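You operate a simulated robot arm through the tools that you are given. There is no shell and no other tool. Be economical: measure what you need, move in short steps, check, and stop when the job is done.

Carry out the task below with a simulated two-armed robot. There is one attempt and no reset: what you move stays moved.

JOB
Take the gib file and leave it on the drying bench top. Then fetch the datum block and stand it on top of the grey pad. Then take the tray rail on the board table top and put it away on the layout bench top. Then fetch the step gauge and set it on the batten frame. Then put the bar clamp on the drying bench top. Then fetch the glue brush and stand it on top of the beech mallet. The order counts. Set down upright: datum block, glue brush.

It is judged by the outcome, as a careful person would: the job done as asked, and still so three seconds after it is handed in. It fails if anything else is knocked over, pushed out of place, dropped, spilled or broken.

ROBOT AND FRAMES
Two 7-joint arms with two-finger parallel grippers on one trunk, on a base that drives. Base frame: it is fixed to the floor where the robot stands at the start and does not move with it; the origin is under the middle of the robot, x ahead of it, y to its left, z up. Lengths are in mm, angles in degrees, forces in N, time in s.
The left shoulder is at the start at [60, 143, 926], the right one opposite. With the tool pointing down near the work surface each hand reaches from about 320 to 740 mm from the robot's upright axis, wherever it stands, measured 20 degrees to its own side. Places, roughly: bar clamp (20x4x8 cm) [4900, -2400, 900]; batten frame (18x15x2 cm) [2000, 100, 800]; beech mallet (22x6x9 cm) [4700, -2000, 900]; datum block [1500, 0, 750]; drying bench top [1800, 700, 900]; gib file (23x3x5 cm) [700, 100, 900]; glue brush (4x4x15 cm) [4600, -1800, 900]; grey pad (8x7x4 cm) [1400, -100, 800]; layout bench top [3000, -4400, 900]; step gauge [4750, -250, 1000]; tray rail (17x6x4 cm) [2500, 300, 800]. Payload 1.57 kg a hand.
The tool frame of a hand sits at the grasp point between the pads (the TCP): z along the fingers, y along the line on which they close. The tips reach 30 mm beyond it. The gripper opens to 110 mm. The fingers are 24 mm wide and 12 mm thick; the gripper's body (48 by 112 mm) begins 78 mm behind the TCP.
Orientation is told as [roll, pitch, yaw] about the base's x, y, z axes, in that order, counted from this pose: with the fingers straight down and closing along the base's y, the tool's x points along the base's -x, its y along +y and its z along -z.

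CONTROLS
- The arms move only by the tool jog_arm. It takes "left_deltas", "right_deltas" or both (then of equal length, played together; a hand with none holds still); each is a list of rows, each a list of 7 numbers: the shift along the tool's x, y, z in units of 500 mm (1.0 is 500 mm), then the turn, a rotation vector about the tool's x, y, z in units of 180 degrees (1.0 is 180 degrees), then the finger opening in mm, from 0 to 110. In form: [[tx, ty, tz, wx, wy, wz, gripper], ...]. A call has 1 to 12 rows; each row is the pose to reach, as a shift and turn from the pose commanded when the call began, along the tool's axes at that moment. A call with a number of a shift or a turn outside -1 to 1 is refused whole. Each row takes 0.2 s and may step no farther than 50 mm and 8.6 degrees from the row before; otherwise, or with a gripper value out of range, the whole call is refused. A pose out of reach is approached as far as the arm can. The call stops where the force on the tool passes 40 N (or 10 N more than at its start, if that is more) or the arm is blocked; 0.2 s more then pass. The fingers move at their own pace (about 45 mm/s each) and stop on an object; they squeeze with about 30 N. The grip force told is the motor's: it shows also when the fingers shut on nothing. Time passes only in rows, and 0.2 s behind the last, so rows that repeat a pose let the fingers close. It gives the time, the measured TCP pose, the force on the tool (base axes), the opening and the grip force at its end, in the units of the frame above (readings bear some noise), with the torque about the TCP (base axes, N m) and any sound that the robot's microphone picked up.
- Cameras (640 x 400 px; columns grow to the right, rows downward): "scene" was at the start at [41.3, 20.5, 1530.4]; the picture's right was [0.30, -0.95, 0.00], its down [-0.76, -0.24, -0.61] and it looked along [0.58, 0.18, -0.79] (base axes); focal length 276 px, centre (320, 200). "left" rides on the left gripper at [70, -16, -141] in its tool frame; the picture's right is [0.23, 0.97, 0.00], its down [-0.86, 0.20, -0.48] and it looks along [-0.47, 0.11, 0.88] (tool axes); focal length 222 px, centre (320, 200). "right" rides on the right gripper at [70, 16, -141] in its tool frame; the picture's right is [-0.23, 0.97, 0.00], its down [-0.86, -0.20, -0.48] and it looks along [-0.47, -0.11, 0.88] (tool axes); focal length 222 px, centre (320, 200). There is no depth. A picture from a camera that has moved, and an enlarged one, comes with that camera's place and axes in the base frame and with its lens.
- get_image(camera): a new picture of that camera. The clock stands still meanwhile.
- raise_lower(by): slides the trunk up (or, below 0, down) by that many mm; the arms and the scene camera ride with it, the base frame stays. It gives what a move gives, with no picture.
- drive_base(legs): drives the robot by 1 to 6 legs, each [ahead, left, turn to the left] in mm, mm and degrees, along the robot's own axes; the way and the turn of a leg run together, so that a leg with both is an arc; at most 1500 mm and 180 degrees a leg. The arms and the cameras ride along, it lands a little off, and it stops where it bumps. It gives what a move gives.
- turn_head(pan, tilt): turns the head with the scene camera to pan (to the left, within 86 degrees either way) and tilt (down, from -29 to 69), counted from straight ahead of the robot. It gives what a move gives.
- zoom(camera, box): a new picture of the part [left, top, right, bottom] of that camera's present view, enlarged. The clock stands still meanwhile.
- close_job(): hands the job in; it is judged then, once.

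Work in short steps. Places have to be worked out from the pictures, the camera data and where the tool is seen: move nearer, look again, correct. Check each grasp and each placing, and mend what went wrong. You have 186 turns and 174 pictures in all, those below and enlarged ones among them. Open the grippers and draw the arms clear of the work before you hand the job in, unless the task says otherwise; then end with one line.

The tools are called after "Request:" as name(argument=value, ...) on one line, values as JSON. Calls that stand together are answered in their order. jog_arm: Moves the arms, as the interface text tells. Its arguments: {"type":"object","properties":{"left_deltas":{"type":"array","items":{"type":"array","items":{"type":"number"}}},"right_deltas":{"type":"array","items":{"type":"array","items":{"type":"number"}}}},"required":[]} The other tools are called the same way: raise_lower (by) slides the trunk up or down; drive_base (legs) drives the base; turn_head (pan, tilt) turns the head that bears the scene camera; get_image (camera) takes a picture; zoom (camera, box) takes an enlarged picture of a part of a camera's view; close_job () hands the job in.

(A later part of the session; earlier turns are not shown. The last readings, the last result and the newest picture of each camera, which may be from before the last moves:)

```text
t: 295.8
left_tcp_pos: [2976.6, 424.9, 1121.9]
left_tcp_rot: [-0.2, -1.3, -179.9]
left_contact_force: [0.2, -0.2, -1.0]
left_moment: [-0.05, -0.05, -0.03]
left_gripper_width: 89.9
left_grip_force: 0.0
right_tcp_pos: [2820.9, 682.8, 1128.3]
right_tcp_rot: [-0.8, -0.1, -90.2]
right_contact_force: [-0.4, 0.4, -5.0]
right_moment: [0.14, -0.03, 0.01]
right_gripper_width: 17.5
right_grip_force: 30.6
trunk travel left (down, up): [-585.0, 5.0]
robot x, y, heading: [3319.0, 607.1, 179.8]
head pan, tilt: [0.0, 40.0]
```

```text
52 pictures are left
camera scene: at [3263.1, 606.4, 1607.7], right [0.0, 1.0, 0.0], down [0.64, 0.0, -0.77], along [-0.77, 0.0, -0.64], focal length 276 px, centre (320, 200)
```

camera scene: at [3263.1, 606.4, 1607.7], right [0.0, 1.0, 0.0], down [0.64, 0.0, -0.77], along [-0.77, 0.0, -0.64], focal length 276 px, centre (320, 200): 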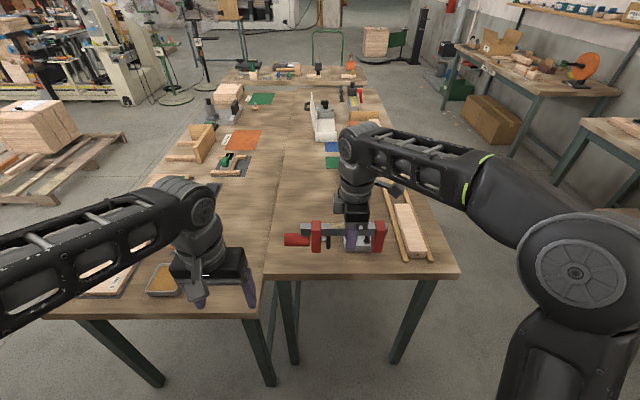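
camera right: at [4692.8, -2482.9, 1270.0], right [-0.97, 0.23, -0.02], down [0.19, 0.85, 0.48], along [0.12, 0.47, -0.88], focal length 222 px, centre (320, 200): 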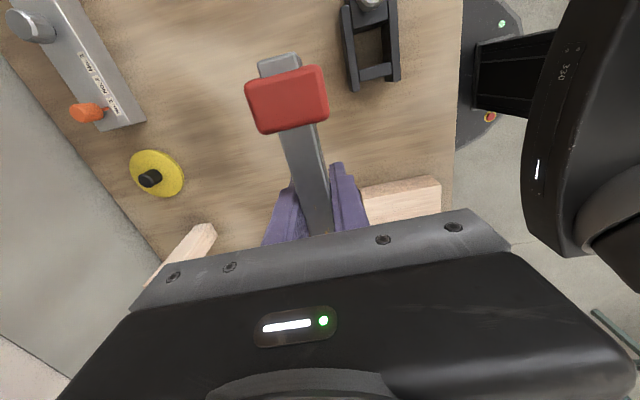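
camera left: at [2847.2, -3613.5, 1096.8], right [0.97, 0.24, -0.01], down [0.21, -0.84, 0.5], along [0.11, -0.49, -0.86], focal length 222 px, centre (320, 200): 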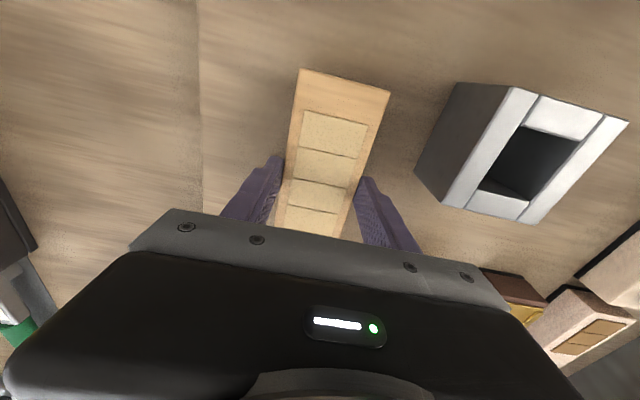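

Something grey hides behind the hand; I take the right camera's view to see the bench end.

Request:
get_image(camera="right")

Request:
zoom(camera="scene", box=[260, 180, 460, 305])

```text
51 pictures are left
camera right: at [2838.7, 751.6, 1268.9], right [0.97, -0.23, -0.01], down [-0.19, -0.85, 0.48], along [-0.12, -0.47, -0.88], focal length 222 px, centre (320, 200)
```

right: 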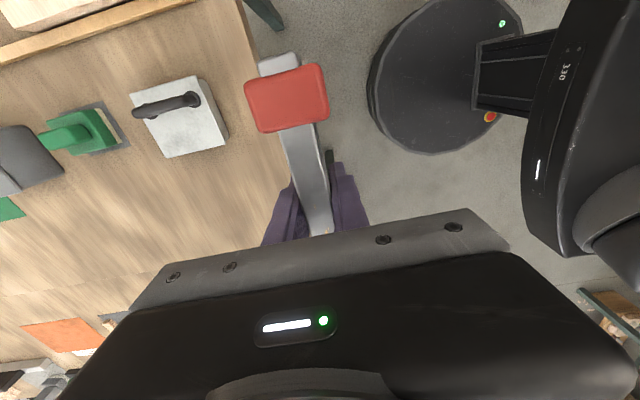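

```text
3.20 times, centred on (360, 242) of scene
camera zoom: at [3263.1, 606.4, 1607.7], right [0.0, 1.0, 0.0], down [0.64, 0.0, -0.77], along [-0.77, 0.0, -0.64], focal length 882 px, centre (192, 64)
```

zoom: 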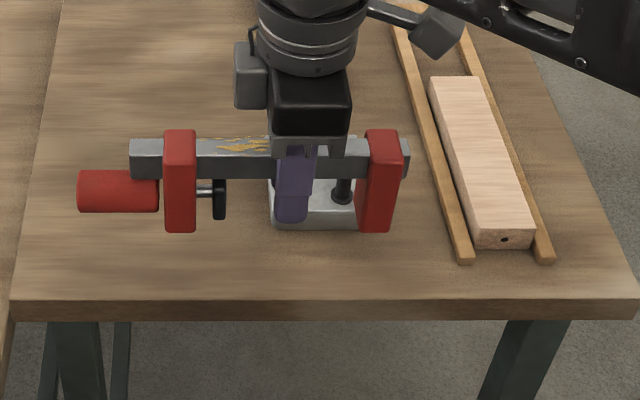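

The box occupies x 2535–2656, y 692–797. I'll put the clamp at [2700, 620], clear of everything: drive 80 ahead, shift, and lower partway.

Request:
drive_base(legs=[[80, 0, 0]])

Request:
jog_arm(right_deltas=[[-0.06, -0.03, 0, 0, 0, 0, 5], [-0.126, -0.06, 0.02, 0, 0, 0, 5], [-0.126, -0.08, 0.08, 0, 0, 0, 5], [-0.126, -0.08, 0.16, 0, 0, 0, 5], [-0.126, -0.08, 0.24, 0, 0, 0, 5], [-0.126, -0.08, 0.32, 0, 0, 0, 5], [-0.126, -0.08, 0.36, 0, 0, 0, 5]])

Request:
get_image(camera="right")

Request:
zoom(camera="scene", box=[220, 200, 460, 350])

```text
t: 296.8
left_tcp_pos: [2895.2, 424.0, 1121.3]
left_tcp_rot: [-0.2, -1.3, -179.9]
left_contact_force: [-0.1, -0.9, -0.8]
left_moment: [0.04, -0.04, 0.0]
left_gripper_width: 90.0
left_grip_force: 0.1
right_tcp_pos: [2738.7, 681.0, 1127.1]
right_tcp_rot: [-0.7, -0.1, -90.0]
right_contact_force: [-0.4, -0.8, -4.8]
right_moment: [0.15, -0.02, 0.02]
right_gripper_width: 17.5
right_grip_force: 29.8
trunk travel left (down, up): [-585.0, 5.0]
robot x, y, heading: [3239.5, 609.3, 179.7]
head pan, tilt: [0.0, 40.0]
```

```text
t: 298.4
left_tcp_pos: [2895.0, 424.5, 1122.3]
left_tcp_rot: [-0.2, -1.2, -179.9]
left_contact_force: [-0.2, -0.3, 0.0]
left_moment: [0.0, 0.01, 0.02]
left_gripper_width: 89.6
left_grip_force: 0.0
right_tcp_pos: [2697.9, 618.4, 947.1]
right_tcp_rot: [-0.9, -0.2, -90.1]
right_contact_force: [-0.2, -0.3, -4.4]
right_moment: [0.09, -0.01, 0.01]
right_gripper_width: 17.7
right_grip_force: 29.8
trunk travel left (down, up): [-585.0, 5.0]
robot x, y, heading: [3241.3, 606.4, 180.1]
head pan, tilt: [0.0, 40.0]
```

```text
49 pictures are left
camera right: at [2716.5, 688.3, 1088.8], right [0.97, -0.23, -0.01], down [-0.19, -0.85, 0.48], along [-0.12, -0.47, -0.88], focal length 222 px, centre (320, 200)
```

right: 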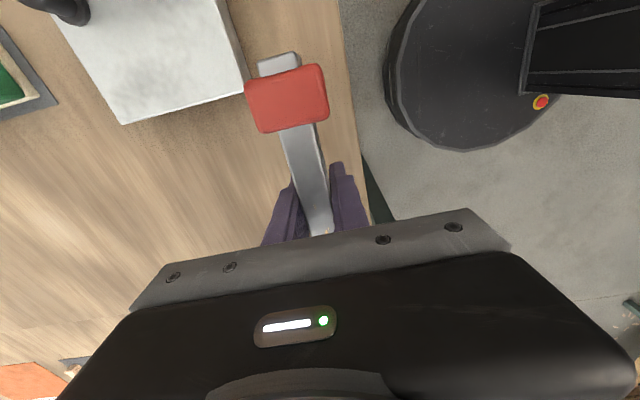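

```text
2.67 times, centred on (340, 275) of scene
camera zoom: at [3183.2, 606.6, 1607.8], right [0.0, 1.0, 0.0], down [0.64, 0.0, -0.77], along [-0.77, 0.0, -0.64], focal length 735 px, centre (267, 0)
```

zoom: 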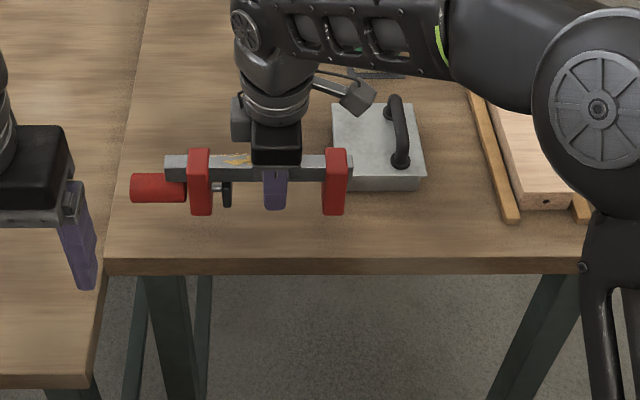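

I shift another 28 mm away from the box, then lower slowly until the jaws rest.

Request:
jog_arm(right_deltas=[[-0.03, 0, 0, 0, 0, 0, 5], [-0.056, 0, 0.01, 0, 0, 0, 5], [-0.056, 0, 0.03, 0, 0, 0, 5], [-0.056, 0, 0.05, 0, 0, 0, 5], [-0.056, 0, 0.06, 0, 0, 0, 5], [-0.056, 0, 0.07, 0, 0, 0, 5], [-0.056, 0, 0.08, 0, 0, 0, 5], [-0.056, 0, 0.09, 0, 0, 0, 5], [-0.056, 0, 0.1, 0, 0, 0, 5], [-0.056, 0, 0.11, 0, 0, 0, 5], [-0.056, 0, 0.12, 0, 0, 0, 5]])

Request:
zoom(camera="scene", box=[220, 200, 460, 350])

```text
t: 300.6
left_tcp_pos: [2898.5, 425.4, 1121.9]
left_tcp_rot: [-0.2, -1.5, -179.9]
left_contact_force: [0.6, 0.3, -0.6]
left_moment: [0.02, -0.02, -0.03]
left_gripper_width: 90.0
left_grip_force: 0.1
right_tcp_pos: [2693.8, 588.8, 902.1]
right_tcp_rot: [-1.6, -0.3, -90.3]
right_contact_force: [6.4, 2.9, 18.7]
right_moment: [0.53, -0.65, -0.11]
right_gripper_width: 18.1
right_grip_force: 30.2
trunk travel left (down, up): [-585.0, 5.0]
robot x, y, heading: [3239.3, 610.3, 179.9]
head pan, tilt: [0.0, 40.0]
stopped in row 10 (right hand): the force on the tool passed its limit (the readings are from after the stop); the commanded pose is now the measured one
```

```text
2.67 times, centred on (340, 275) of scene
camera zoom: at [3185.9, 607.1, 1607.9], right [0.0, 1.0, 0.0], down [0.64, 0.0, -0.77], along [-0.77, 0.0, -0.64], focal length 735 px, centre (267, 0)
```

zoom: 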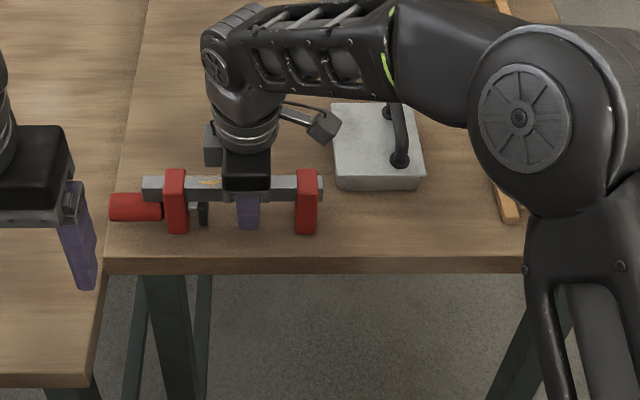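

The clamp stands on its jaws, within the bench top. I release and rise.

Request:
jog_arm(right_deltas=[[0, 0, -0.004, 0, 0, 0, 5], [0, 0, -0.004, 0, 0, 0, 35], [0, 0, -0.004, 0, 0, 0, 50], [0, 0, -0.004, 0, 0, 0, 55], [0, 0, -0.06, 0, 0, 0, 55], [0, 0, -0.14, 0, 0, 0, 55], [0, 0, -0.22, 0, 0, 0, 55], [0, 0.04, -0.3, 0, 0, 0, 55], [0, 0.12, -0.35, 0, 0, 0, 55], [0, 0.2, -0.39, 0, 0, 0, 55]])

Request:
get_image(camera="scene")

```text
t: 302.8
left_tcp_pos: [2896.9, 424.9, 1121.6]
left_tcp_rot: [-0.2, -1.4, -179.9]
left_contact_force: [-0.2, -0.5, 0.6]
left_moment: [0.0, 0.04, -0.02]
left_gripper_width: 89.9
left_grip_force: 0.1
right_tcp_pos: [2798.5, 591.5, 1091.8]
right_tcp_rot: [-1.5, -0.4, -90.1]
right_contact_force: [-0.1, 0.5, 0.0]
right_moment: [0.0, 0.01, -0.01]
right_gripper_width: 55.0
right_grip_force: 0.2
trunk travel left (down, up): [-585.0, 5.0]
robot x, y, heading: [3239.6, 607.5, 179.8]
head pan, tilt: [0.0, 40.0]
```

```text
46 pictures are left
camera scene: at [3185.2, 606.9, 1607.8], right [0.0, 1.0, 0.0], down [0.64, 0.0, -0.77], along [-0.77, 0.0, -0.64], focal length 276 px, centre (320, 200)
```

scene: 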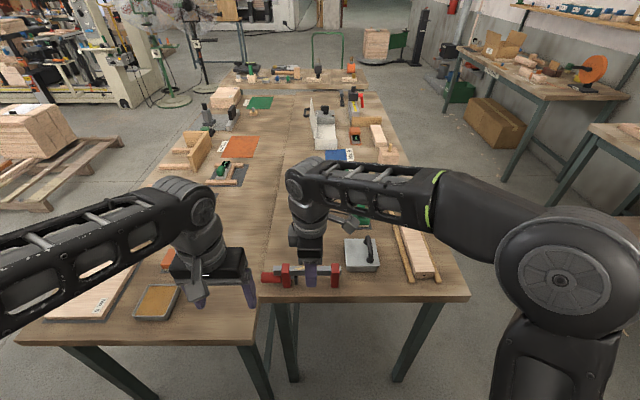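

The clamp stands on the bench. Now back to the wall bench for the glue brush near [4600, −1800].

Request:
drive_base(legs=[[-380, 0, 0], [0, 0, 180], [0, -1480, 0], [0, -950, 0], [330, 0, 0]])

Request:
get_image(camera="scene")

```text
t: 325.8
left_tcp_pos: [4265.9, -1646.3, 1121.9]
left_tcp_rot: [-0.2, -1.3, -0.2]
left_contact_force: [0.4, 0.0, -0.9]
left_moment: [0.01, 0.03, -0.02]
left_gripper_width: 89.8
left_grip_force: 0.1
right_tcp_pos: [4363.4, -1812.7, 1091.2]
right_tcp_rot: [-1.4, -0.4, 89.5]
right_contact_force: [-0.2, 0.5, -0.1]
right_moment: [0.0, 0.0, 0.03]
right_gripper_width: 55.2
right_grip_force: 0.0
trunk travel left (down, up): [-585.0, 5.0]
robot x, y, heading: [3922.2, -1829.4, -0.4]
head pan, tilt: [0.0, 40.0]
```

```text
45 pictures are left
camera scene: at [3978.0, -1830.3, 1607.8], right [-0.01, -1.0, 0.0], down [-0.64, 0.01, -0.77], along [0.77, -0.01, -0.64], focal length 276 px, centre (320, 200)
```

scene: 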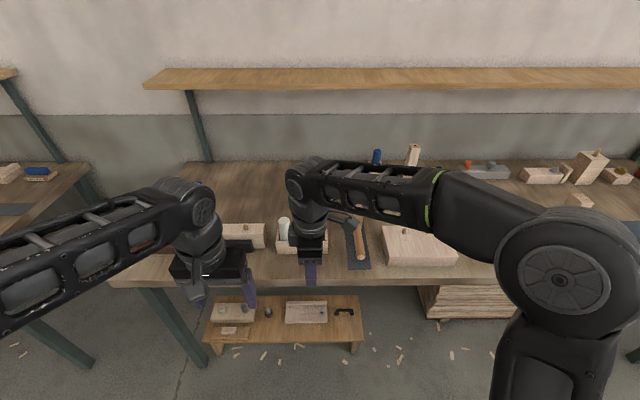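

I swing the right arm aside to see the holder and zoom in.

Request:
jog_arm(right_deltas=[[0.08, 0.03, 0, 0, 0, 0, 60], [0.16, 0.06, 0, 0, 0, 0, 70], [0.24, 0.1, 0, 0, 0, 0, 80], [0.32, 0.14, 0, 0, 0, 0, 80], [0.4, 0.18, 0, 0, 0, 0, 80]])

Request:
zoom(camera="scene", box=[230, 160, 430, 285])

Request:
zoom(camera="scene", box=[130, 160, 330, 285])

```text
t: 327.0
left_tcp_pos: [4263.7, -1645.7, 1122.4]
left_tcp_rot: [-0.2, -1.4, -0.1]
left_contact_force: [-0.8, -0.4, -0.2]
left_moment: [0.06, -0.01, 0.0]
left_gripper_width: 90.1
left_grip_force: 0.0
right_tcp_pos: [4270.8, -2012.6, 1087.3]
right_tcp_rot: [-1.4, -0.4, 89.4]
right_contact_force: [-0.4, -1.2, 0.5]
right_moment: [0.01, 0.03, -0.03]
right_gripper_width: 80.3
right_grip_force: 0.1
trunk travel left (down, up): [-585.0, 5.0]
robot x, y, heading: [3921.7, -1826.4, -0.2]
head pan, tilt: [0.0, 40.0]
```

```text
3.20 times, centred on (330, 222) of scene
camera zoom: at [3975.6, -1831.2, 1607.9], right [-0.01, -1.0, 0.0], down [-0.64, 0.01, -0.77], along [0.77, -0.01, -0.64], focal length 882 px, centre (288, 128)
```

zoom: 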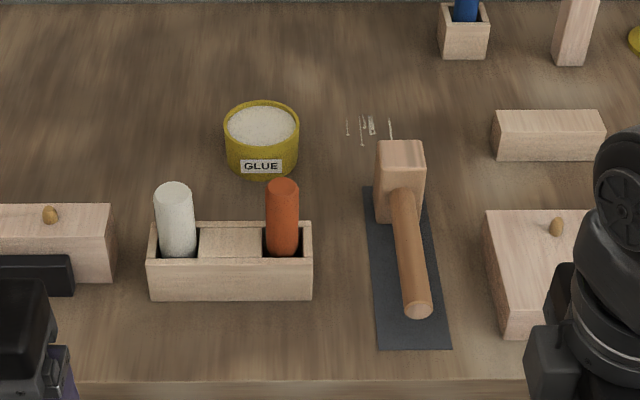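

```text
3.20 times, centred on (230, 222) of scene
camera zoom: at [3975.6, -1831.2, 1607.9], right [-0.01, -1.0, 0.0], down [-0.64, 0.01, -0.77], along [0.77, -0.01, -0.64], focal length 882 px, centre (608, 128)
```

zoom: 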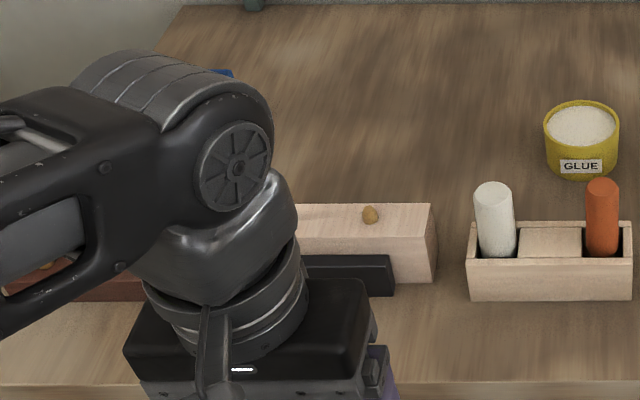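

Two candidates stand in the holder: a white and an orange cylinder. I zoom in tightly to tell which one is the brush.

Request:
zoom(camera="scene", box=[268, 205, 348, 255])

```text
8.00 times, centred on (308, 230) of scene
camera zoom: at [3975.6, -1831.2, 1607.9], right [-0.01, -1.0, 0.0], down [-0.64, 0.01, -0.77], along [0.77, -0.01, -0.64], focal length 2204 px, centre (416, -40)
```

zoom: 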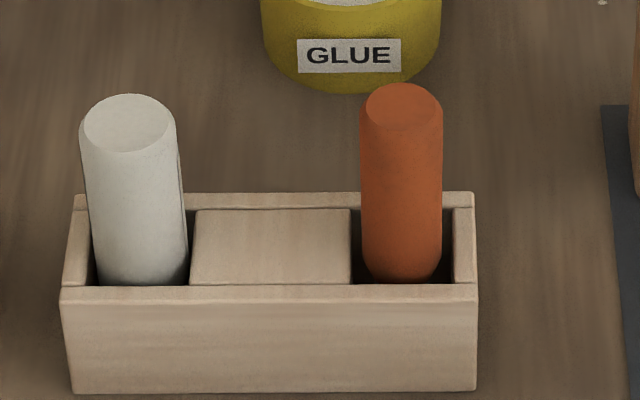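

By place the orange one (y≈−1835) fits "[4600, −1800]". I drive 90 mm closer and look down with the right camera to decide.

Request:
drive_base(legs=[[90, 0, 0]])

Request:
jog_arm(right_deltas=[[-0.06, -0.04, -0.02, 0, -0.004, 0, 80], [-0.12, -0.08, -0.04, 0, -0.008, 0, 80], [-0.19, -0.12, -0.05, 0, -0.008, 0, 80], [-0.26, -0.16, -0.05, 0, -0.008, 0, 80], [-0.32, -0.2, -0.05, 0, -0.008, 0, 80]])

Request:
get_image(camera="right")

```text
t: 328.1
left_tcp_pos: [4357.4, -1646.5, 1122.4]
left_tcp_rot: [-0.3, -1.3, -0.2]
left_contact_force: [-0.6, -0.5, -0.7]
left_moment: [-0.01, 0.03, -0.01]
left_gripper_width: 90.3
left_grip_force: 0.0
right_tcp_pos: [4363.1, -2011.9, 1086.8]
right_tcp_rot: [-1.4, -0.3, 89.5]
right_contact_force: [1.1, -0.6, -0.1]
right_moment: [0.0, 0.04, -0.01]
right_gripper_width: 79.9
right_grip_force: 0.0
trunk travel left (down, up): [-585.0, 5.0]
robot x, y, heading: [4012.0, -1827.7, -0.5]
head pan, tilt: [0.0, 40.0]
```

```text
t: 329.3
left_tcp_pos: [4355.4, -1645.4, 1121.8]
left_tcp_rot: [-0.4, -1.4, -0.2]
left_contact_force: [-0.1, -0.2, 0.0]
left_moment: [-0.02, 0.0, -0.02]
left_gripper_width: 89.7
left_grip_force: 0.0
right_tcp_pos: [4463.3, -1853.2, 1116.4]
right_tcp_rot: [-1.3, -1.7, 89.5]
right_contact_force: [0.0, -1.0, -0.3]
right_moment: [-0.01, 0.01, 0.0]
right_gripper_width: 79.9
right_grip_force: 0.1
trunk travel left (down, up): [-585.0, 5.0]
robot x, y, heading: [4013.2, -1828.9, -0.5]
head pan, tilt: [0.0, 40.0]
```

```text
41 pictures are left
camera right: at [4442.5, -1928.1, 1255.7], right [-0.97, 0.24, -0.02], down [0.2, 0.84, 0.51], along [0.13, 0.49, -0.86], focal length 222 px, centre (320, 200)
```

right: 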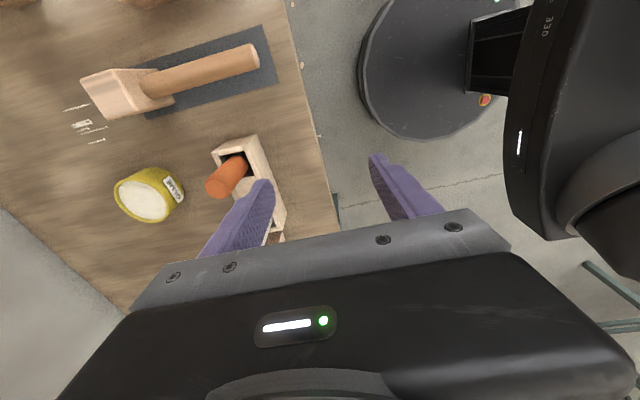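

I take the left camera's view of the holder, too, to compare the two cylinders, and zoom the right one.

Request:
get_image(camera="left")

Request:
zoom(camera="right", box=[60, 50, 300, 200])

```text
40 pictures are left
camera left: at [4283.0, -1662.9, 1262.0], right [-0.22, 0.97, -0.01], down [0.84, 0.2, 0.5], along [0.49, 0.1, -0.87], focal length 222 px, centre (320, 200)
```

left: 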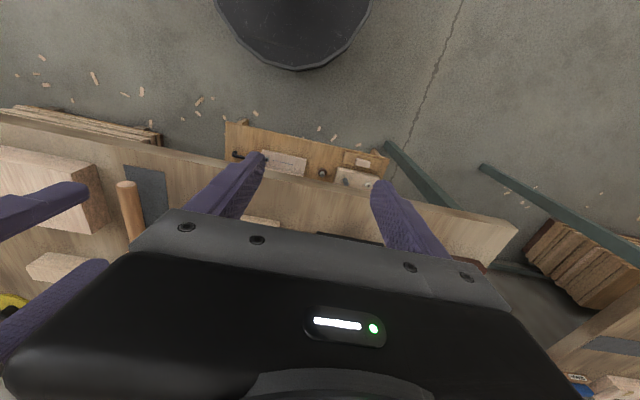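

```text
2.67 times, centred on (180, 125) of right
camera zoom: at [4442.5, -1928.1, 1255.7], right [-0.97, 0.24, -0.02], down [0.2, 0.84, 0.51], along [0.13, 0.49, -0.86], focal length 592 px, centre (693, 400)
```

zoom: 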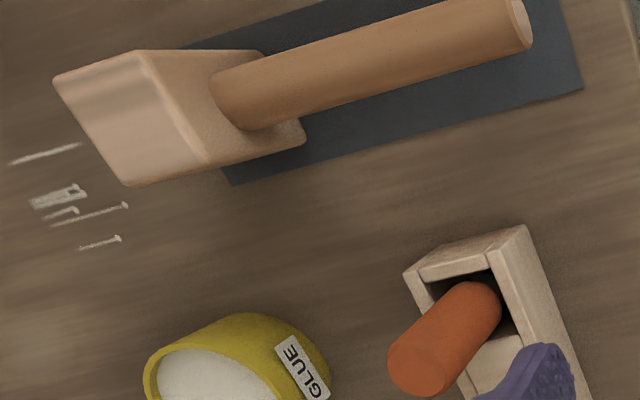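

Not decisive; I move the right hand above the holder for a top view, straightening its tilt.

Request:
jog_arm(right_deltas=[[0, -0.07, 0, -0.004, 0.005, 0, 80], [0, -0.15, 0, -0.0072, 0.0094, 0, 80], [-0.02, -0.22, 0, -0.0072, 0.0094, 0, 80], [-0.03, -0.274, 0, -0.0072, 0.0094, 0, 80]])

Request:
get_image(camera="right")

Request:
zoom(camera="right", box=[230, 100, 390, 240])

```text
t: 330.3
left_tcp_pos: [4355.0, -1649.8, 1122.0]
left_tcp_rot: [-0.1, -1.3, -0.2]
left_contact_force: [-0.2, -1.1, -0.4]
left_moment: [0.04, 0.01, 0.03]
left_gripper_width: 90.1
left_grip_force: 0.1
right_tcp_pos: [4571.1, -1849.9, 1121.0]
right_tcp_rot: [-0.3, -0.4, 89.5]
right_contact_force: [0.1, -0.9, 0.4]
right_moment: [0.12, 0.0, -0.03]
right_gripper_width: 80.0
right_grip_force: 0.0
right hand out of reach, approached as far as the arm can: row 3, 4
trunk travel left (down, up): [-585.0, 5.0]
robot x, y, heading: [4012.0, -1827.5, -0.3]
head pan, tilt: [0.0, 40.0]
```

```text
38 pictures are left
camera right: at [4553.7, -1920.4, 1260.8], right [-0.97, 0.24, 0.0], down [0.2, 0.85, 0.48], along [0.12, 0.47, -0.88], focal length 222 px, centre (320, 200)
```

right: 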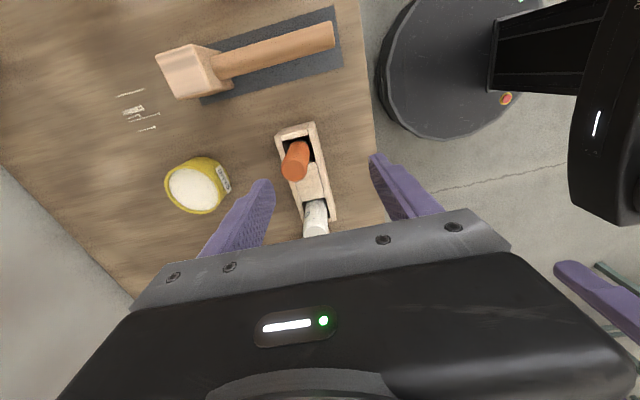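

```text
2.86 times, centred on (310, 170) of right
camera zoom: at [4553.7, -1920.4, 1260.8], right [-0.97, 0.24, 0.0], down [0.2, 0.85, 0.48], along [0.12, 0.47, -0.88], focal length 635 px, centre (349, 286)
```

zoom: 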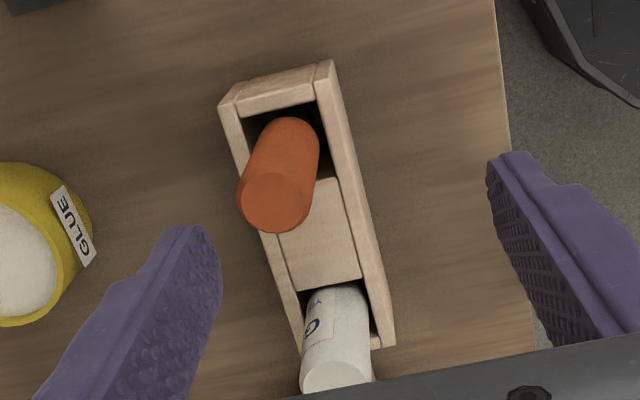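

The white one bears a label; I zoom on it.

Request:
zoom(camera="right", box=[295, 190, 343, 240])

```text
8.00 times, centred on (319, 215) of right
camera zoom: at [4553.7, -1920.4, 1260.8], right [-0.97, 0.24, 0.0], down [0.2, 0.85, 0.48], along [0.12, 0.47, -0.88], focal length 1777 px, centre (328, 80)
```

zoom: 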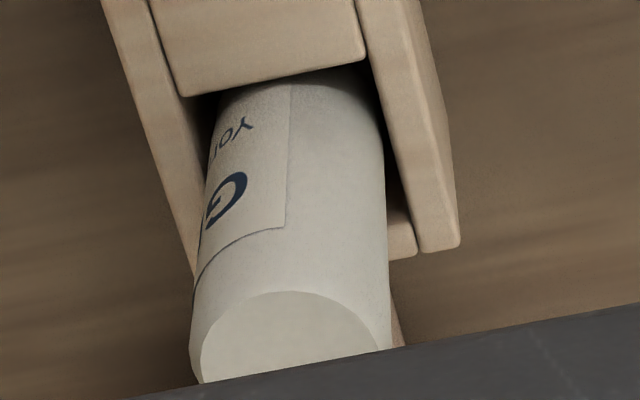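

The white one is a labelled glue container, so the orange one (place fits too) is the brush, top at ≈ [4612, −1829, 998]. I lower to z 1060 over it and check.

Request:
jog_arm(right_deltas=[[-0.01, 0, 0.05, 0, 0, 0, 80], [-0.019, -0.01, 0.09, 0, 0, 0, 80], [-0.019, -0.024, 0.12, 0, 0, 0, 80]])

Request:
get_image(camera="right")

Request:
get_image(camera="scene")

```text
t: 331.1
left_tcp_pos: [4354.5, -1648.2, 1122.0]
left_tcp_rot: [-0.2, -1.3, -0.3]
left_contact_force: [-0.4, -0.7, 0.1]
left_moment: [0.06, 0.03, 0.05]
left_gripper_width: 89.9
left_grip_force: 0.1
right_tcp_pos: [4584.3, -1836.3, 1059.3]
right_tcp_rot: [-0.1, -0.1, 89.5]
right_contact_force: [0.3, -0.1, 0.1]
right_moment: [0.03, -0.01, 0.03]
right_gripper_width: 80.2
right_grip_force: 0.0
trunk travel left (down, up): [-585.0, 5.0]
robot x, y, heading: [4009.3, -1830.9, -0.7]
head pan, tilt: [0.0, 40.0]
```

```text
35 pictures are left
camera right: at [4565.8, -1907.4, 1201.3], right [-0.97, 0.24, 0.0], down [0.21, 0.85, 0.48], along [0.12, 0.47, -0.88], focal length 222 px, centre (320, 200)
```

right: 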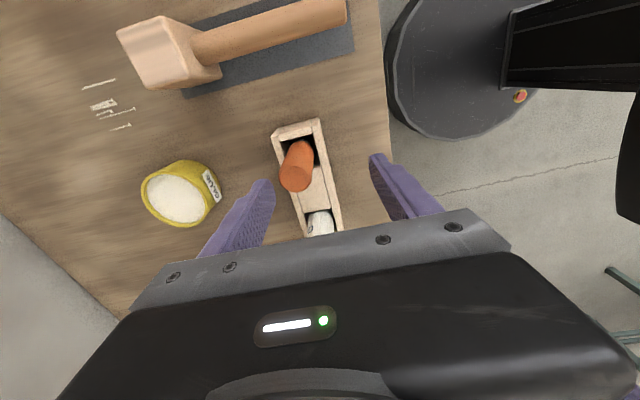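

```text
34 pictures are left
camera scene: at [4066.8, -1831.5, 1607.8], right [-0.01, -1.0, 0.0], down [-0.64, 0.01, -0.77], along [0.77, -0.01, -0.64], focal length 276 px, centre (320, 200)
```

scene: 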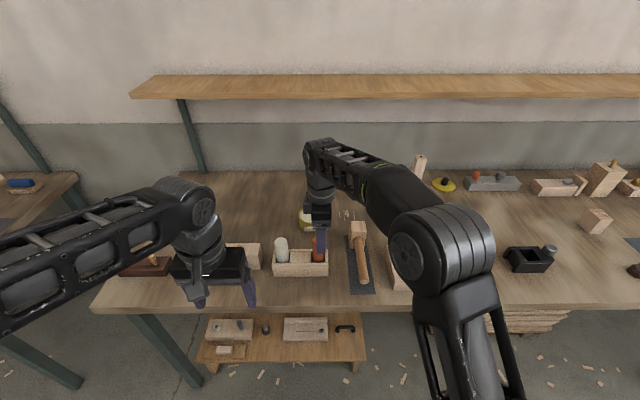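

Orange top confirmed at [4611, −1829]. I shift over it and lower around it to TCP ≈ 969.

Request:
jog_arm(right_deltas=[[-0.007, -0.027, 0, 0, 0, 0, 80], [-0.014, -0.054, 0.01, 0, 0, 0, 80], [-0.014, -0.054, 0.06, 0, 0, 0, 80], [-0.014, -0.054, 0.11, 0, 0, 0, 80], [-0.014, -0.054, 0.15, 0, 0, 0, 80], [-0.014, -0.054, 0.18, 0, 0, 0, 80]])

Request:
get_image(camera="right")

Request:
zoom(camera="scene", box=[260, 200, 388, 280])

```text
t: 332.5
left_tcp_pos: [4354.7, -1647.4, 1122.5]
left_tcp_rot: [-0.2, -1.3, -0.2]
left_contact_force: [-0.1, 0.2, 0.1]
left_moment: [0.01, 0.01, -0.03]
left_gripper_width: 90.1
left_grip_force: 0.1
right_tcp_pos: [4609.6, -1828.9, 968.8]
right_tcp_rot: [0.0, -0.1, 89.4]
right_contact_force: [0.7, -0.3, 0.4]
right_moment: [0.03, 0.05, -0.02]
right_gripper_width: 80.2
right_grip_force: 0.1
trunk travel left (down, up): [-585.0, 5.0]
robot x, y, heading: [4011.6, -1826.5, -0.5]
head pan, tilt: [0.0, 40.0]
```

```text
33 pictures are left
camera right: at [4592.2, -1899.7, 1111.1], right [-0.97, 0.24, 0.0], down [0.21, 0.85, 0.48], along [0.11, 0.47, -0.88], focal length 222 px, centre (320, 200)
```

right: 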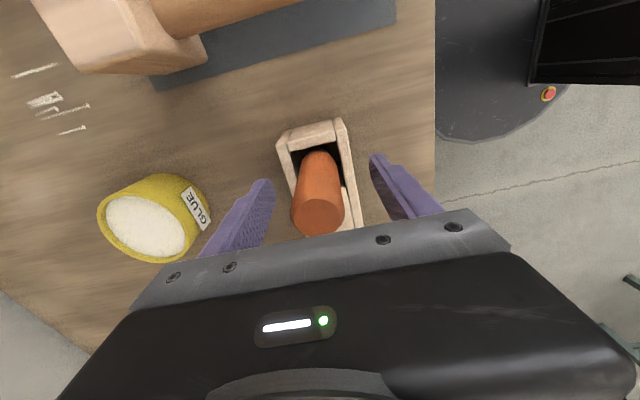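

```text
5.00 times, centred on (324, 240) of scene
camera zoom: at [4066.6, -1831.1, 1607.8], right [-0.01, -1.0, 0.0], down [-0.64, 0.01, -0.77], along [0.77, -0.01, -0.64], focal length 1378 px, centre (300, 0)
```

zoom: 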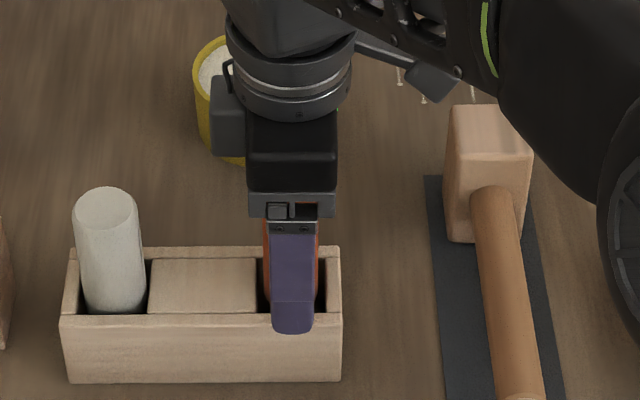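

Well centred. I close on the brush.

Request:
jog_arm(right_deltas=[[0, 0, 0, 0, 0, 0, 60], [0, 0, 0, 0, 0, 0, 40], [0, 0, 0, 0, 0, 0, 15], [0, 0, 0, 0, 0, 0, 15], [0, 0, 0, 0, 0, 0, 15]])

Request:
jog_arm(right_deltas=[[0, 0, -0.03, 0, 0, 0, 15], [0, 0, -0.08, 0, 0, 0, 15], [0, 0, -0.13, 0, 0, 0, 15]])

Request:
get_image(camera="scene")

Request:
zoom(camera="scene", box=[240, 170, 400, 270])

```text
t: 333.7
left_tcp_pos: [4356.5, -1646.9, 1122.6]
left_tcp_rot: [-0.2, -1.3, -0.3]
left_contact_force: [0.6, 0.5, -0.4]
left_moment: [-0.01, 0.01, 0.02]
left_gripper_width: 90.1
left_grip_force: 0.1
right_tcp_pos: [4610.7, -1828.6, 970.1]
right_tcp_rot: [-0.2, -0.1, 89.5]
right_contact_force: [0.2, 0.1, -1.1]
right_moment: [0.0, 0.03, 0.02]
right_gripper_width: 31.7
right_grip_force: 29.9
trunk travel left (down, up): [-585.0, 5.0]
robot x, y, heading: [4011.6, -1827.1, -0.3]
head pan, tilt: [0.0, 40.0]
```

```text
t: 334.5
left_tcp_pos: [4354.5, -1648.4, 1122.3]
left_tcp_rot: [-0.2, -1.3, -0.2]
left_contact_force: [0.5, 0.1, -1.0]
left_moment: [0.0, 0.01, -0.03]
left_gripper_width: 89.9
left_grip_force: 0.1
right_tcp_pos: [4609.8, -1829.8, 1034.3]
right_tcp_rot: [-0.1, -0.2, 89.5]
right_contact_force: [0.8, -0.4, -0.9]
right_moment: [0.0, -0.02, -0.02]
right_gripper_width: 31.6
right_grip_force: 29.7
trunk travel left (down, up): [-585.0, 5.0]
robot x, y, heading: [4010.5, -1832.3, -0.5]
head pan, tilt: [0.0, 40.0]
```

```text
31 pictures are left
camera scene: at [4066.1, -1831.1, 1607.8], right [-0.01, -1.0, 0.0], down [-0.64, 0.01, -0.77], along [0.77, -0.01, -0.64], focal length 276 px, centre (320, 200)
```

scene: 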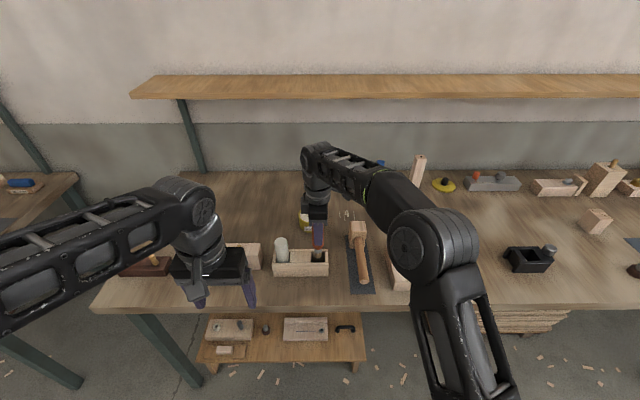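

```text
4.00 times, centred on (320, 220) of scene
camera zoom: at [4066.1, -1831.1, 1607.8], right [-0.01, -1.0, 0.0], down [-0.64, 0.01, -0.77], along [0.77, -0.01, -0.64], focal length 1102 px, centre (320, 120)
```

zoom: 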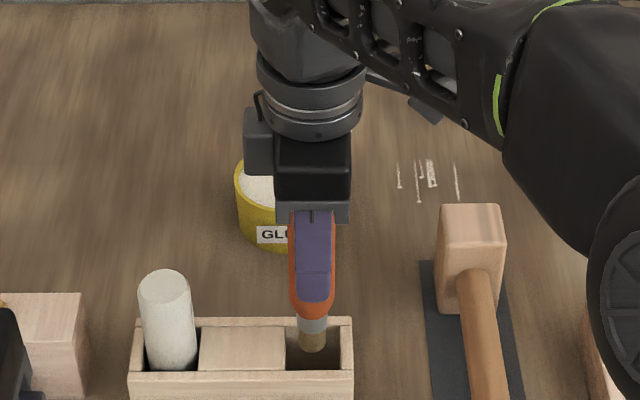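

It is indeed a brush (ferrule and bristles under the orange handle). I lift it clear, drive 110 mm ahead, and line up over the mallet head near [4720, −1968].

Request:
jog_arm(right_deltas=[[0, 0, -0.07, 0, 0, 0, 15], [0, 0.01, -0.13, 0, 0, 0, 15]])

Request:
drive_base(legs=[[110, 0, 0.4]])

Request:
jog_arm(right_deltas=[[0.08, 0, 0, 0, 0, 0, 15], [0.16, 0, 0, 0, 0, 0, 15], [0.2, 0, 0, 0, 0, 0, 15]])

Request:
get_image(camera="right")

Request:
zoom(camera="scene", box=[270, 180, 430, 280])

```text
t: 335.1
left_tcp_pos: [4355.4, -1648.4, 1123.0]
left_tcp_rot: [-0.3, -1.4, -0.2]
left_contact_force: [0.8, -0.4, -0.6]
left_moment: [0.01, 0.01, 0.0]
left_gripper_width: 90.1
left_grip_force: 0.0
right_tcp_pos: [4608.9, -1829.3, 1079.1]
right_tcp_rot: [-0.2, -0.2, 89.6]
right_contact_force: [0.2, 0.2, -1.1]
right_moment: [0.05, 0.05, -0.01]
right_gripper_width: 31.6
right_grip_force: 30.1
right hand out of reach, approached as far as the arm can: row 2
trunk travel left (down, up): [-585.0, 5.0]
robot x, y, heading: [4008.4, -1824.6, -0.4]
head pan, tilt: [0.0, 40.0]
```

```text
t: 336.3
left_tcp_pos: [4464.8, -1644.8, 1121.1]
left_tcp_rot: [-0.2, -1.2, 0.1]
left_contact_force: [0.1, -0.5, -0.2]
left_moment: [0.01, 0.06, -0.02]
left_gripper_width: 89.9
left_grip_force: 0.0
right_tcp_pos: [4719.9, -1826.1, 1077.7]
right_tcp_rot: [-0.2, 0.0, 89.9]
right_contact_force: [-0.3, -0.1, -1.5]
right_moment: [0.0, 0.07, -0.01]
right_gripper_width: 31.5
right_grip_force: 30.2
trunk travel left (down, up): [-585.0, 5.0]
robot x, y, heading: [4123.1, -1827.6, -0.1]
head pan, tilt: [0.0, 40.0]
```

```text
t: 337.1
left_tcp_pos: [4463.6, -1646.1, 1122.9]
left_tcp_rot: [-0.2, -1.3, 0.2]
left_contact_force: [1.1, 0.5, 0.4]
left_moment: [0.0, -0.01, -0.03]
left_gripper_width: 90.0
left_grip_force: 0.0
right_tcp_pos: [4718.6, -1926.8, 1077.6]
right_tcp_rot: [-0.3, -0.2, 89.9]
right_contact_force: [0.4, 1.0, -0.5]
right_moment: [0.0, -0.02, -0.01]
right_gripper_width: 31.9
right_grip_force: 29.9
trunk travel left (down, up): [-585.0, 5.0]
robot x, y, heading: [4119.8, -1830.5, -0.0]
head pan, tilt: [0.0, 40.0]
```

```text
29 pictures are left
camera right: at [4701.7, -1997.5, 1220.6], right [-0.97, 0.23, 0.0], down [0.2, 0.85, 0.48], along [0.11, 0.47, -0.88], focal length 222 px, centre (320, 200)
```

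right: 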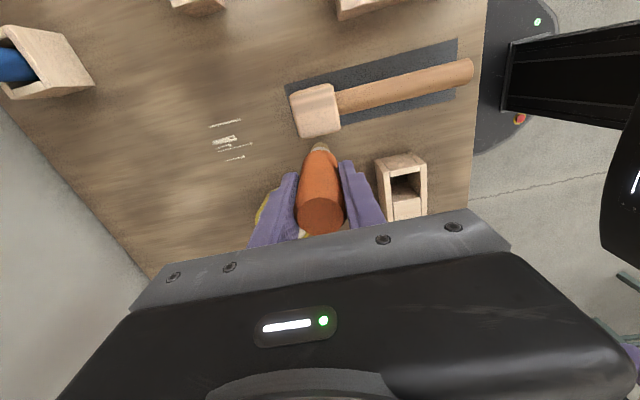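

```text
4.00 times, centred on (350, 230) of scene
camera zoom: at [4176.7, -1831.8, 1607.8], right [0.0, -1.0, 0.0], down [-0.64, 0.0, -0.77], along [0.77, 0.0, -0.64], focal length 1102 px, centre (200, 80)
```

zoom: 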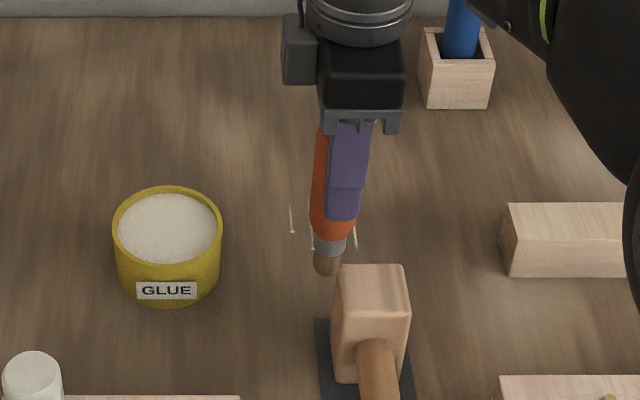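

Brush tip is directly under the TCP (≈[4718, −1928, 968]); mallet head top centre ≈ [4720, −1965, 942]. I shift over it and check.

Request:
jog_arm(right_deltas=[[0.04, 0, 0, 0, 0, 0, 15], [0.076, -0.003, 0, 0, 0, 0, 15], [0.076, -0.003, 0.02, 0, 0, 0, 15]])

Request:
get_image(camera="right")

Request:
zoom(camera="scene", box=[310, 195, 406, 255])

```text
t: 337.9
left_tcp_pos: [4464.4, -1644.8, 1122.3]
left_tcp_rot: [-0.1, -1.3, 0.1]
left_contact_force: [1.1, 0.1, 0.4]
left_moment: [-0.03, 0.04, 0.02]
left_gripper_width: 90.1
left_grip_force: 0.1
right_tcp_pos: [4719.4, -1963.4, 1067.9]
right_tcp_rot: [-0.3, -0.2, 89.9]
right_contact_force: [0.6, 0.5, 0.2]
right_moment: [0.02, 0.02, -0.04]
right_gripper_width: 31.8
right_grip_force: 30.1
trunk travel left (down, up): [-585.0, 5.0]
robot x, y, heading: [4124.1, -1829.1, -0.1]
head pan, tilt: [0.0, 40.0]
```

```text
27 pictures are left
camera right: at [4703.0, -2034.8, 1210.5], right [-0.97, 0.23, 0.0], down [0.2, 0.85, 0.48], along [0.11, 0.47, -0.88], focal length 222 px, centre (320, 200)
```

right: 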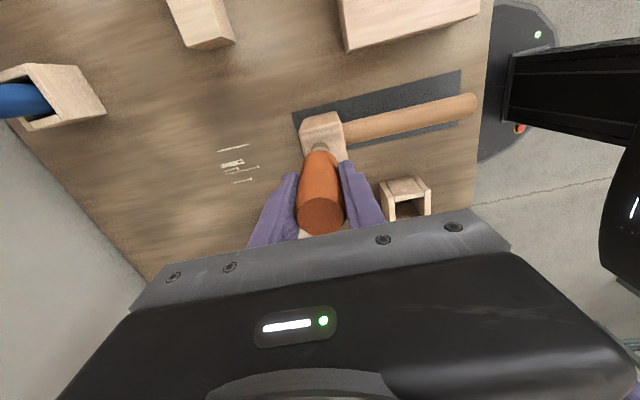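

```text
6.67 times, centred on (358, 225) of scene
camera zoom: at [4176.9, -1831.3, 1607.8], right [0.0, -1.0, 0.0], down [-0.64, 0.0, -0.77], along [0.77, 0.0, -0.64], focal length 1837 px, centre (67, 33)
```

zoom: 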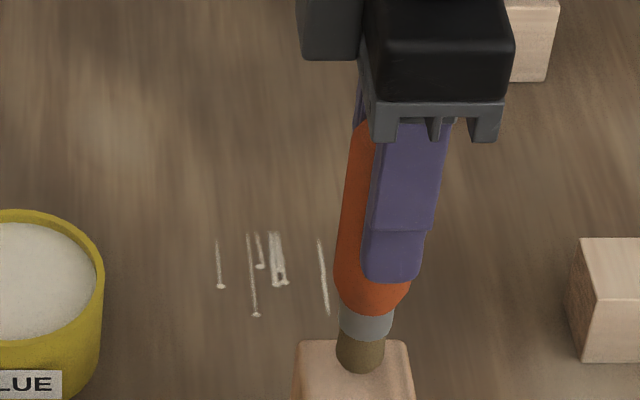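

I zoom slightly lower to see the whole head top.

Request:
zoom(camera="scene", box=[325, 225, 405, 275])

```text
8.00 times, centred on (365, 250) of scene
camera zoom: at [4176.9, -1831.3, 1607.8], right [0.0, -1.0, 0.0], down [-0.64, 0.0, -0.77], along [0.77, 0.0, -0.64], focal length 2204 px, centre (-40, -200)
```

zoom: 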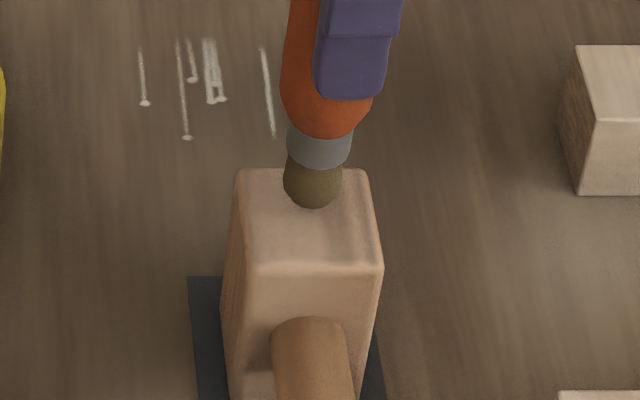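

Alignment is good (within ~4 mm). I nudge 3 mm in +x and lower in 2 mm steps until contact.

Request:
jog_arm(right_deltas=[[0, -0.006, 0.006, 0, 0, 0, 15], [0, -0.006, 0.011, 0, 0, 0, 15], [0, -0.006, 0.015, 0, 0, 0, 15], [0, -0.006, 0.019, 0, 0, 0, 15], [0, -0.006, 0.022, 0, 0, 0, 15], [0, -0.006, 0.025, 0, 0, 0, 15], [0, -0.006, 0.028, 0, 0, 0, 15]])

Request:
zoom(camera="scene", box=[325, 225, 405, 275])

```text
t: 339.5
left_tcp_pos: [4461.1, -1645.3, 1124.2]
left_tcp_rot: [-0.3, -1.5, 0.0]
left_contact_force: [1.0, -0.7, 0.4]
left_moment: [0.03, -0.02, -0.01]
left_gripper_width: 89.7
left_grip_force: 0.1
right_tcp_pos: [4721.5, -1963.3, 1058.9]
right_tcp_rot: [-0.7, -0.2, 90.0]
right_contact_force: [0.4, -0.7, 34.8]
right_moment: [0.03, 0.02, -0.03]
right_gripper_width: 31.6
right_grip_force: 30.3
trunk travel left (down, up): [-585.0, 5.0]
robot x, y, heading: [4121.2, -1828.9, -0.3]
head pan, tilt: [0.0, 40.0]
```

```text
8.00 times, centred on (365, 250) of scene
camera zoom: at [4173.2, -1830.7, 1608.4], right [0.0, -1.0, 0.0], down [-0.64, 0.0, -0.77], along [0.77, 0.0, -0.64], focal length 2204 px, centre (-40, -200)
```

zoom: 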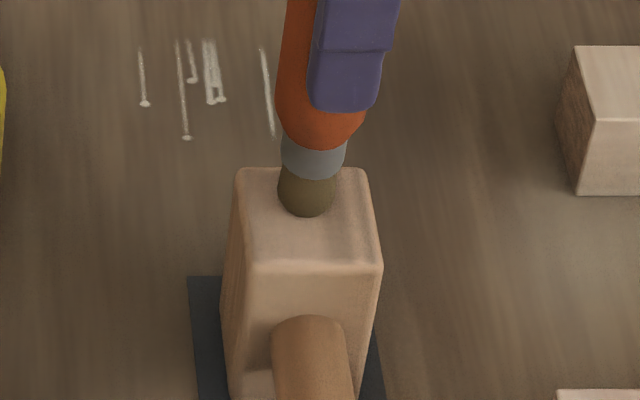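

Contact at TCP ≈ 1059, but the tip is ~7 mm toward the back. I lift 10 mm, shift −6 mm in x, and set down more gently.

Request:
jog_arm(right_deltas=[[0, 0, -0.012, 0, 0, 0, 15], [0, 0, -0.024, 0.003, 0, 0, 15], [0, 0.007, -0.024, 0.003, 0, 0, 15], [0, 0.013, -0.02, 0.003, 0, 0, 15], [0, 0.013, -0.015, 0.003, 0, 0, 15], [0, 0.013, -0.011, 0.003, 0, 0, 15], [0, 0.013, -0.008, 0.003, 0, 0, 15]])

Request:
zoom(camera="scene", box=[325, 205, 405, 275])

Request:
get_image(camera="right")

```text
t: 341.1
left_tcp_pos: [4463.5, -1645.5, 1121.7]
left_tcp_rot: [-0.2, -1.3, 0.1]
left_contact_force: [-0.1, 0.0, 0.2]
left_moment: [0.03, 0.02, 0.0]
left_gripper_width: 90.3
left_grip_force: 0.0
right_tcp_pos: [4715.9, -1963.7, 1060.0]
right_tcp_rot: [-0.9, -0.1, 89.9]
right_contact_force: [1.1, -1.5, 7.9]
right_moment: [-0.1, 0.03, 0.02]
right_gripper_width: 31.8
right_grip_force: 29.7
trunk travel left (down, up): [-585.0, 5.0]
robot x, y, heading: [4124.0, -1830.3, -0.1]
head pan, tilt: [0.0, 40.0]
```

```text
5.71 times, centred on (365, 240) of scene
camera zoom: at [4176.0, -1831.3, 1608.0], right [0.0, -1.0, 0.0], down [-0.64, 0.0, -0.77], along [0.77, 0.0, -0.64], focal length 1574 px, centre (63, -29)
```

zoom: 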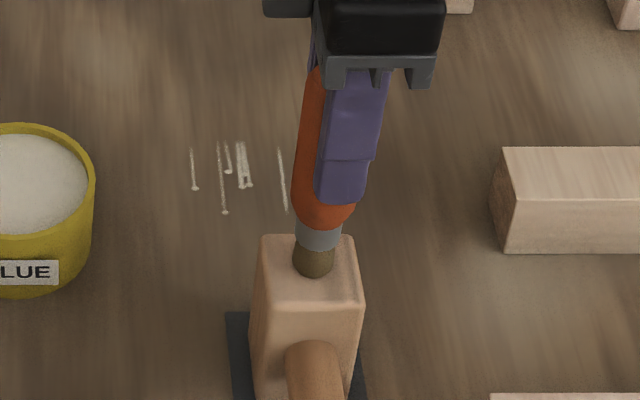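

```text
22 pictures are left
camera right: at [4697.0, -2034.9, 1201.5], right [-0.97, 0.23, -0.02], down [0.19, 0.85, 0.48], along [0.12, 0.47, -0.88], focal length 222 px, centre (320, 200)
```

right: 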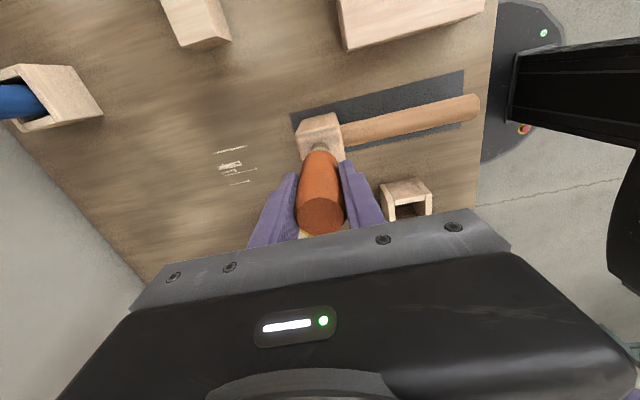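

Light contact (8 N), but the hand is rolled −0.9°. I lift 4 mm, straighten and set down again.

Request:
jog_arm(right_deltas=[[0, 0, -0.01, 0, 0, 0, 15], [0, 0, -0.01, -0.005, 0.0005, 0, 15], [0, 0, -0.006, -0.005, 0.0005, 0, 15], [0, 0, -0.003, -0.005, 0.0005, 0, 15], [0, 0, -0.001, -0.005, 0.0005, 0, 15], [0, 0, -0.001, -0.005, 0.0005, 0, 15]])

Request:
zoom(camera="scene", box=[325, 215, 405, 265])

```text
t: 342.5
left_tcp_pos: [4463.0, -1645.3, 1121.4]
left_tcp_rot: [-0.3, -1.3, 0.1]
left_contact_force: [0.1, 0.4, 1.1]
left_moment: [-0.03, -0.03, -0.03]
left_gripper_width: 90.0
left_grip_force: 0.0
right_tcp_pos: [4715.8, -1963.7, 1059.3]
right_tcp_rot: [0.1, 0.0, 89.9]
right_contact_force: [0.8, -0.3, 2.3]
right_moment: [0.02, -0.06, -0.01]
right_gripper_width: 31.8
right_grip_force: 29.5
trunk travel left (down, up): [-585.0, 5.0]
robot x, y, heading: [4122.9, -1830.3, -0.2]
head pan, tilt: [0.0, 40.0]
```

```text
8.00 times, centred on (365, 240) of scene
camera zoom: at [4176.5, -1831.3, 1607.9], right [0.0, -1.0, 0.0], down [-0.64, 0.0, -0.77], along [0.77, 0.0, -0.64], focal length 2204 px, centre (-40, -120)
```

zoom: 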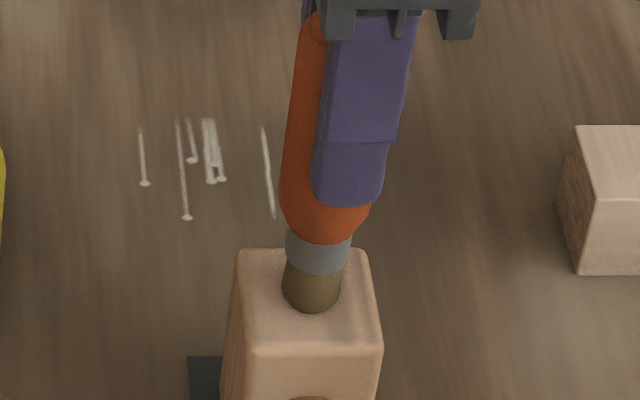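

Centred and upright with light contact. I open gradually, then rise straight up.

Request:
jog_arm(right_deltas=[[0, 0, 0, 0, 0, 0, 33], [0, 0, 0, 0, 0, 0, 36], [0, 0, 0, 0, 0, 0, 44], [0, 0, 0, 0, 0, 0, 60], [0, 0, 0, 0, 0, 0, 75]])

Request:
zoom(camera="scene", box=[305, 195, 417, 265])

```text
t: 343.7
left_tcp_pos: [4464.5, -1645.0, 1121.5]
left_tcp_rot: [-0.2, -1.3, 0.2]
left_contact_force: [-0.5, 0.8, -0.3]
left_moment: [0.01, 0.02, 0.0]
left_gripper_width: 89.7
left_grip_force: 0.0
right_tcp_pos: [4716.1, -1963.8, 1060.4]
right_tcp_rot: [0.1, 0.0, 89.9]
right_contact_force: [-0.3, 0.0, 0.2]
right_moment: [-0.01, 0.0, 0.02]
right_gripper_width: 75.0
right_grip_force: 0.1
trunk travel left (down, up): [-585.0, 5.0]
robot x, y, heading: [4123.5, -1827.3, 0.1]
head pan, tilt: [0.0, 40.0]
```

```text
5.71 times, centred on (361, 230) of scene
camera zoom: at [4176.7, -1831.3, 1607.8], right [0.0, -1.0, 0.0], down [-0.64, 0.0, -0.77], along [0.77, 0.0, -0.64], focal length 1574 px, centre (86, 29)
```

zoom: 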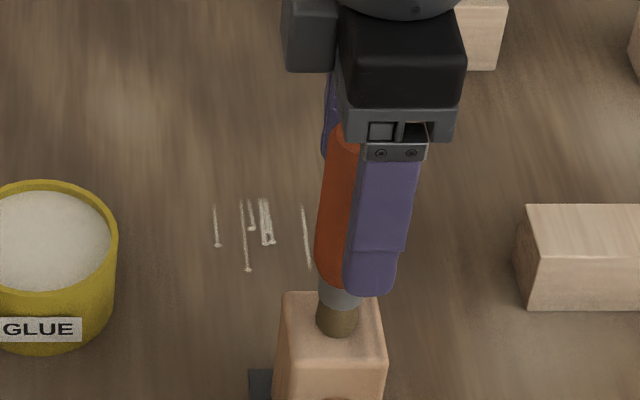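

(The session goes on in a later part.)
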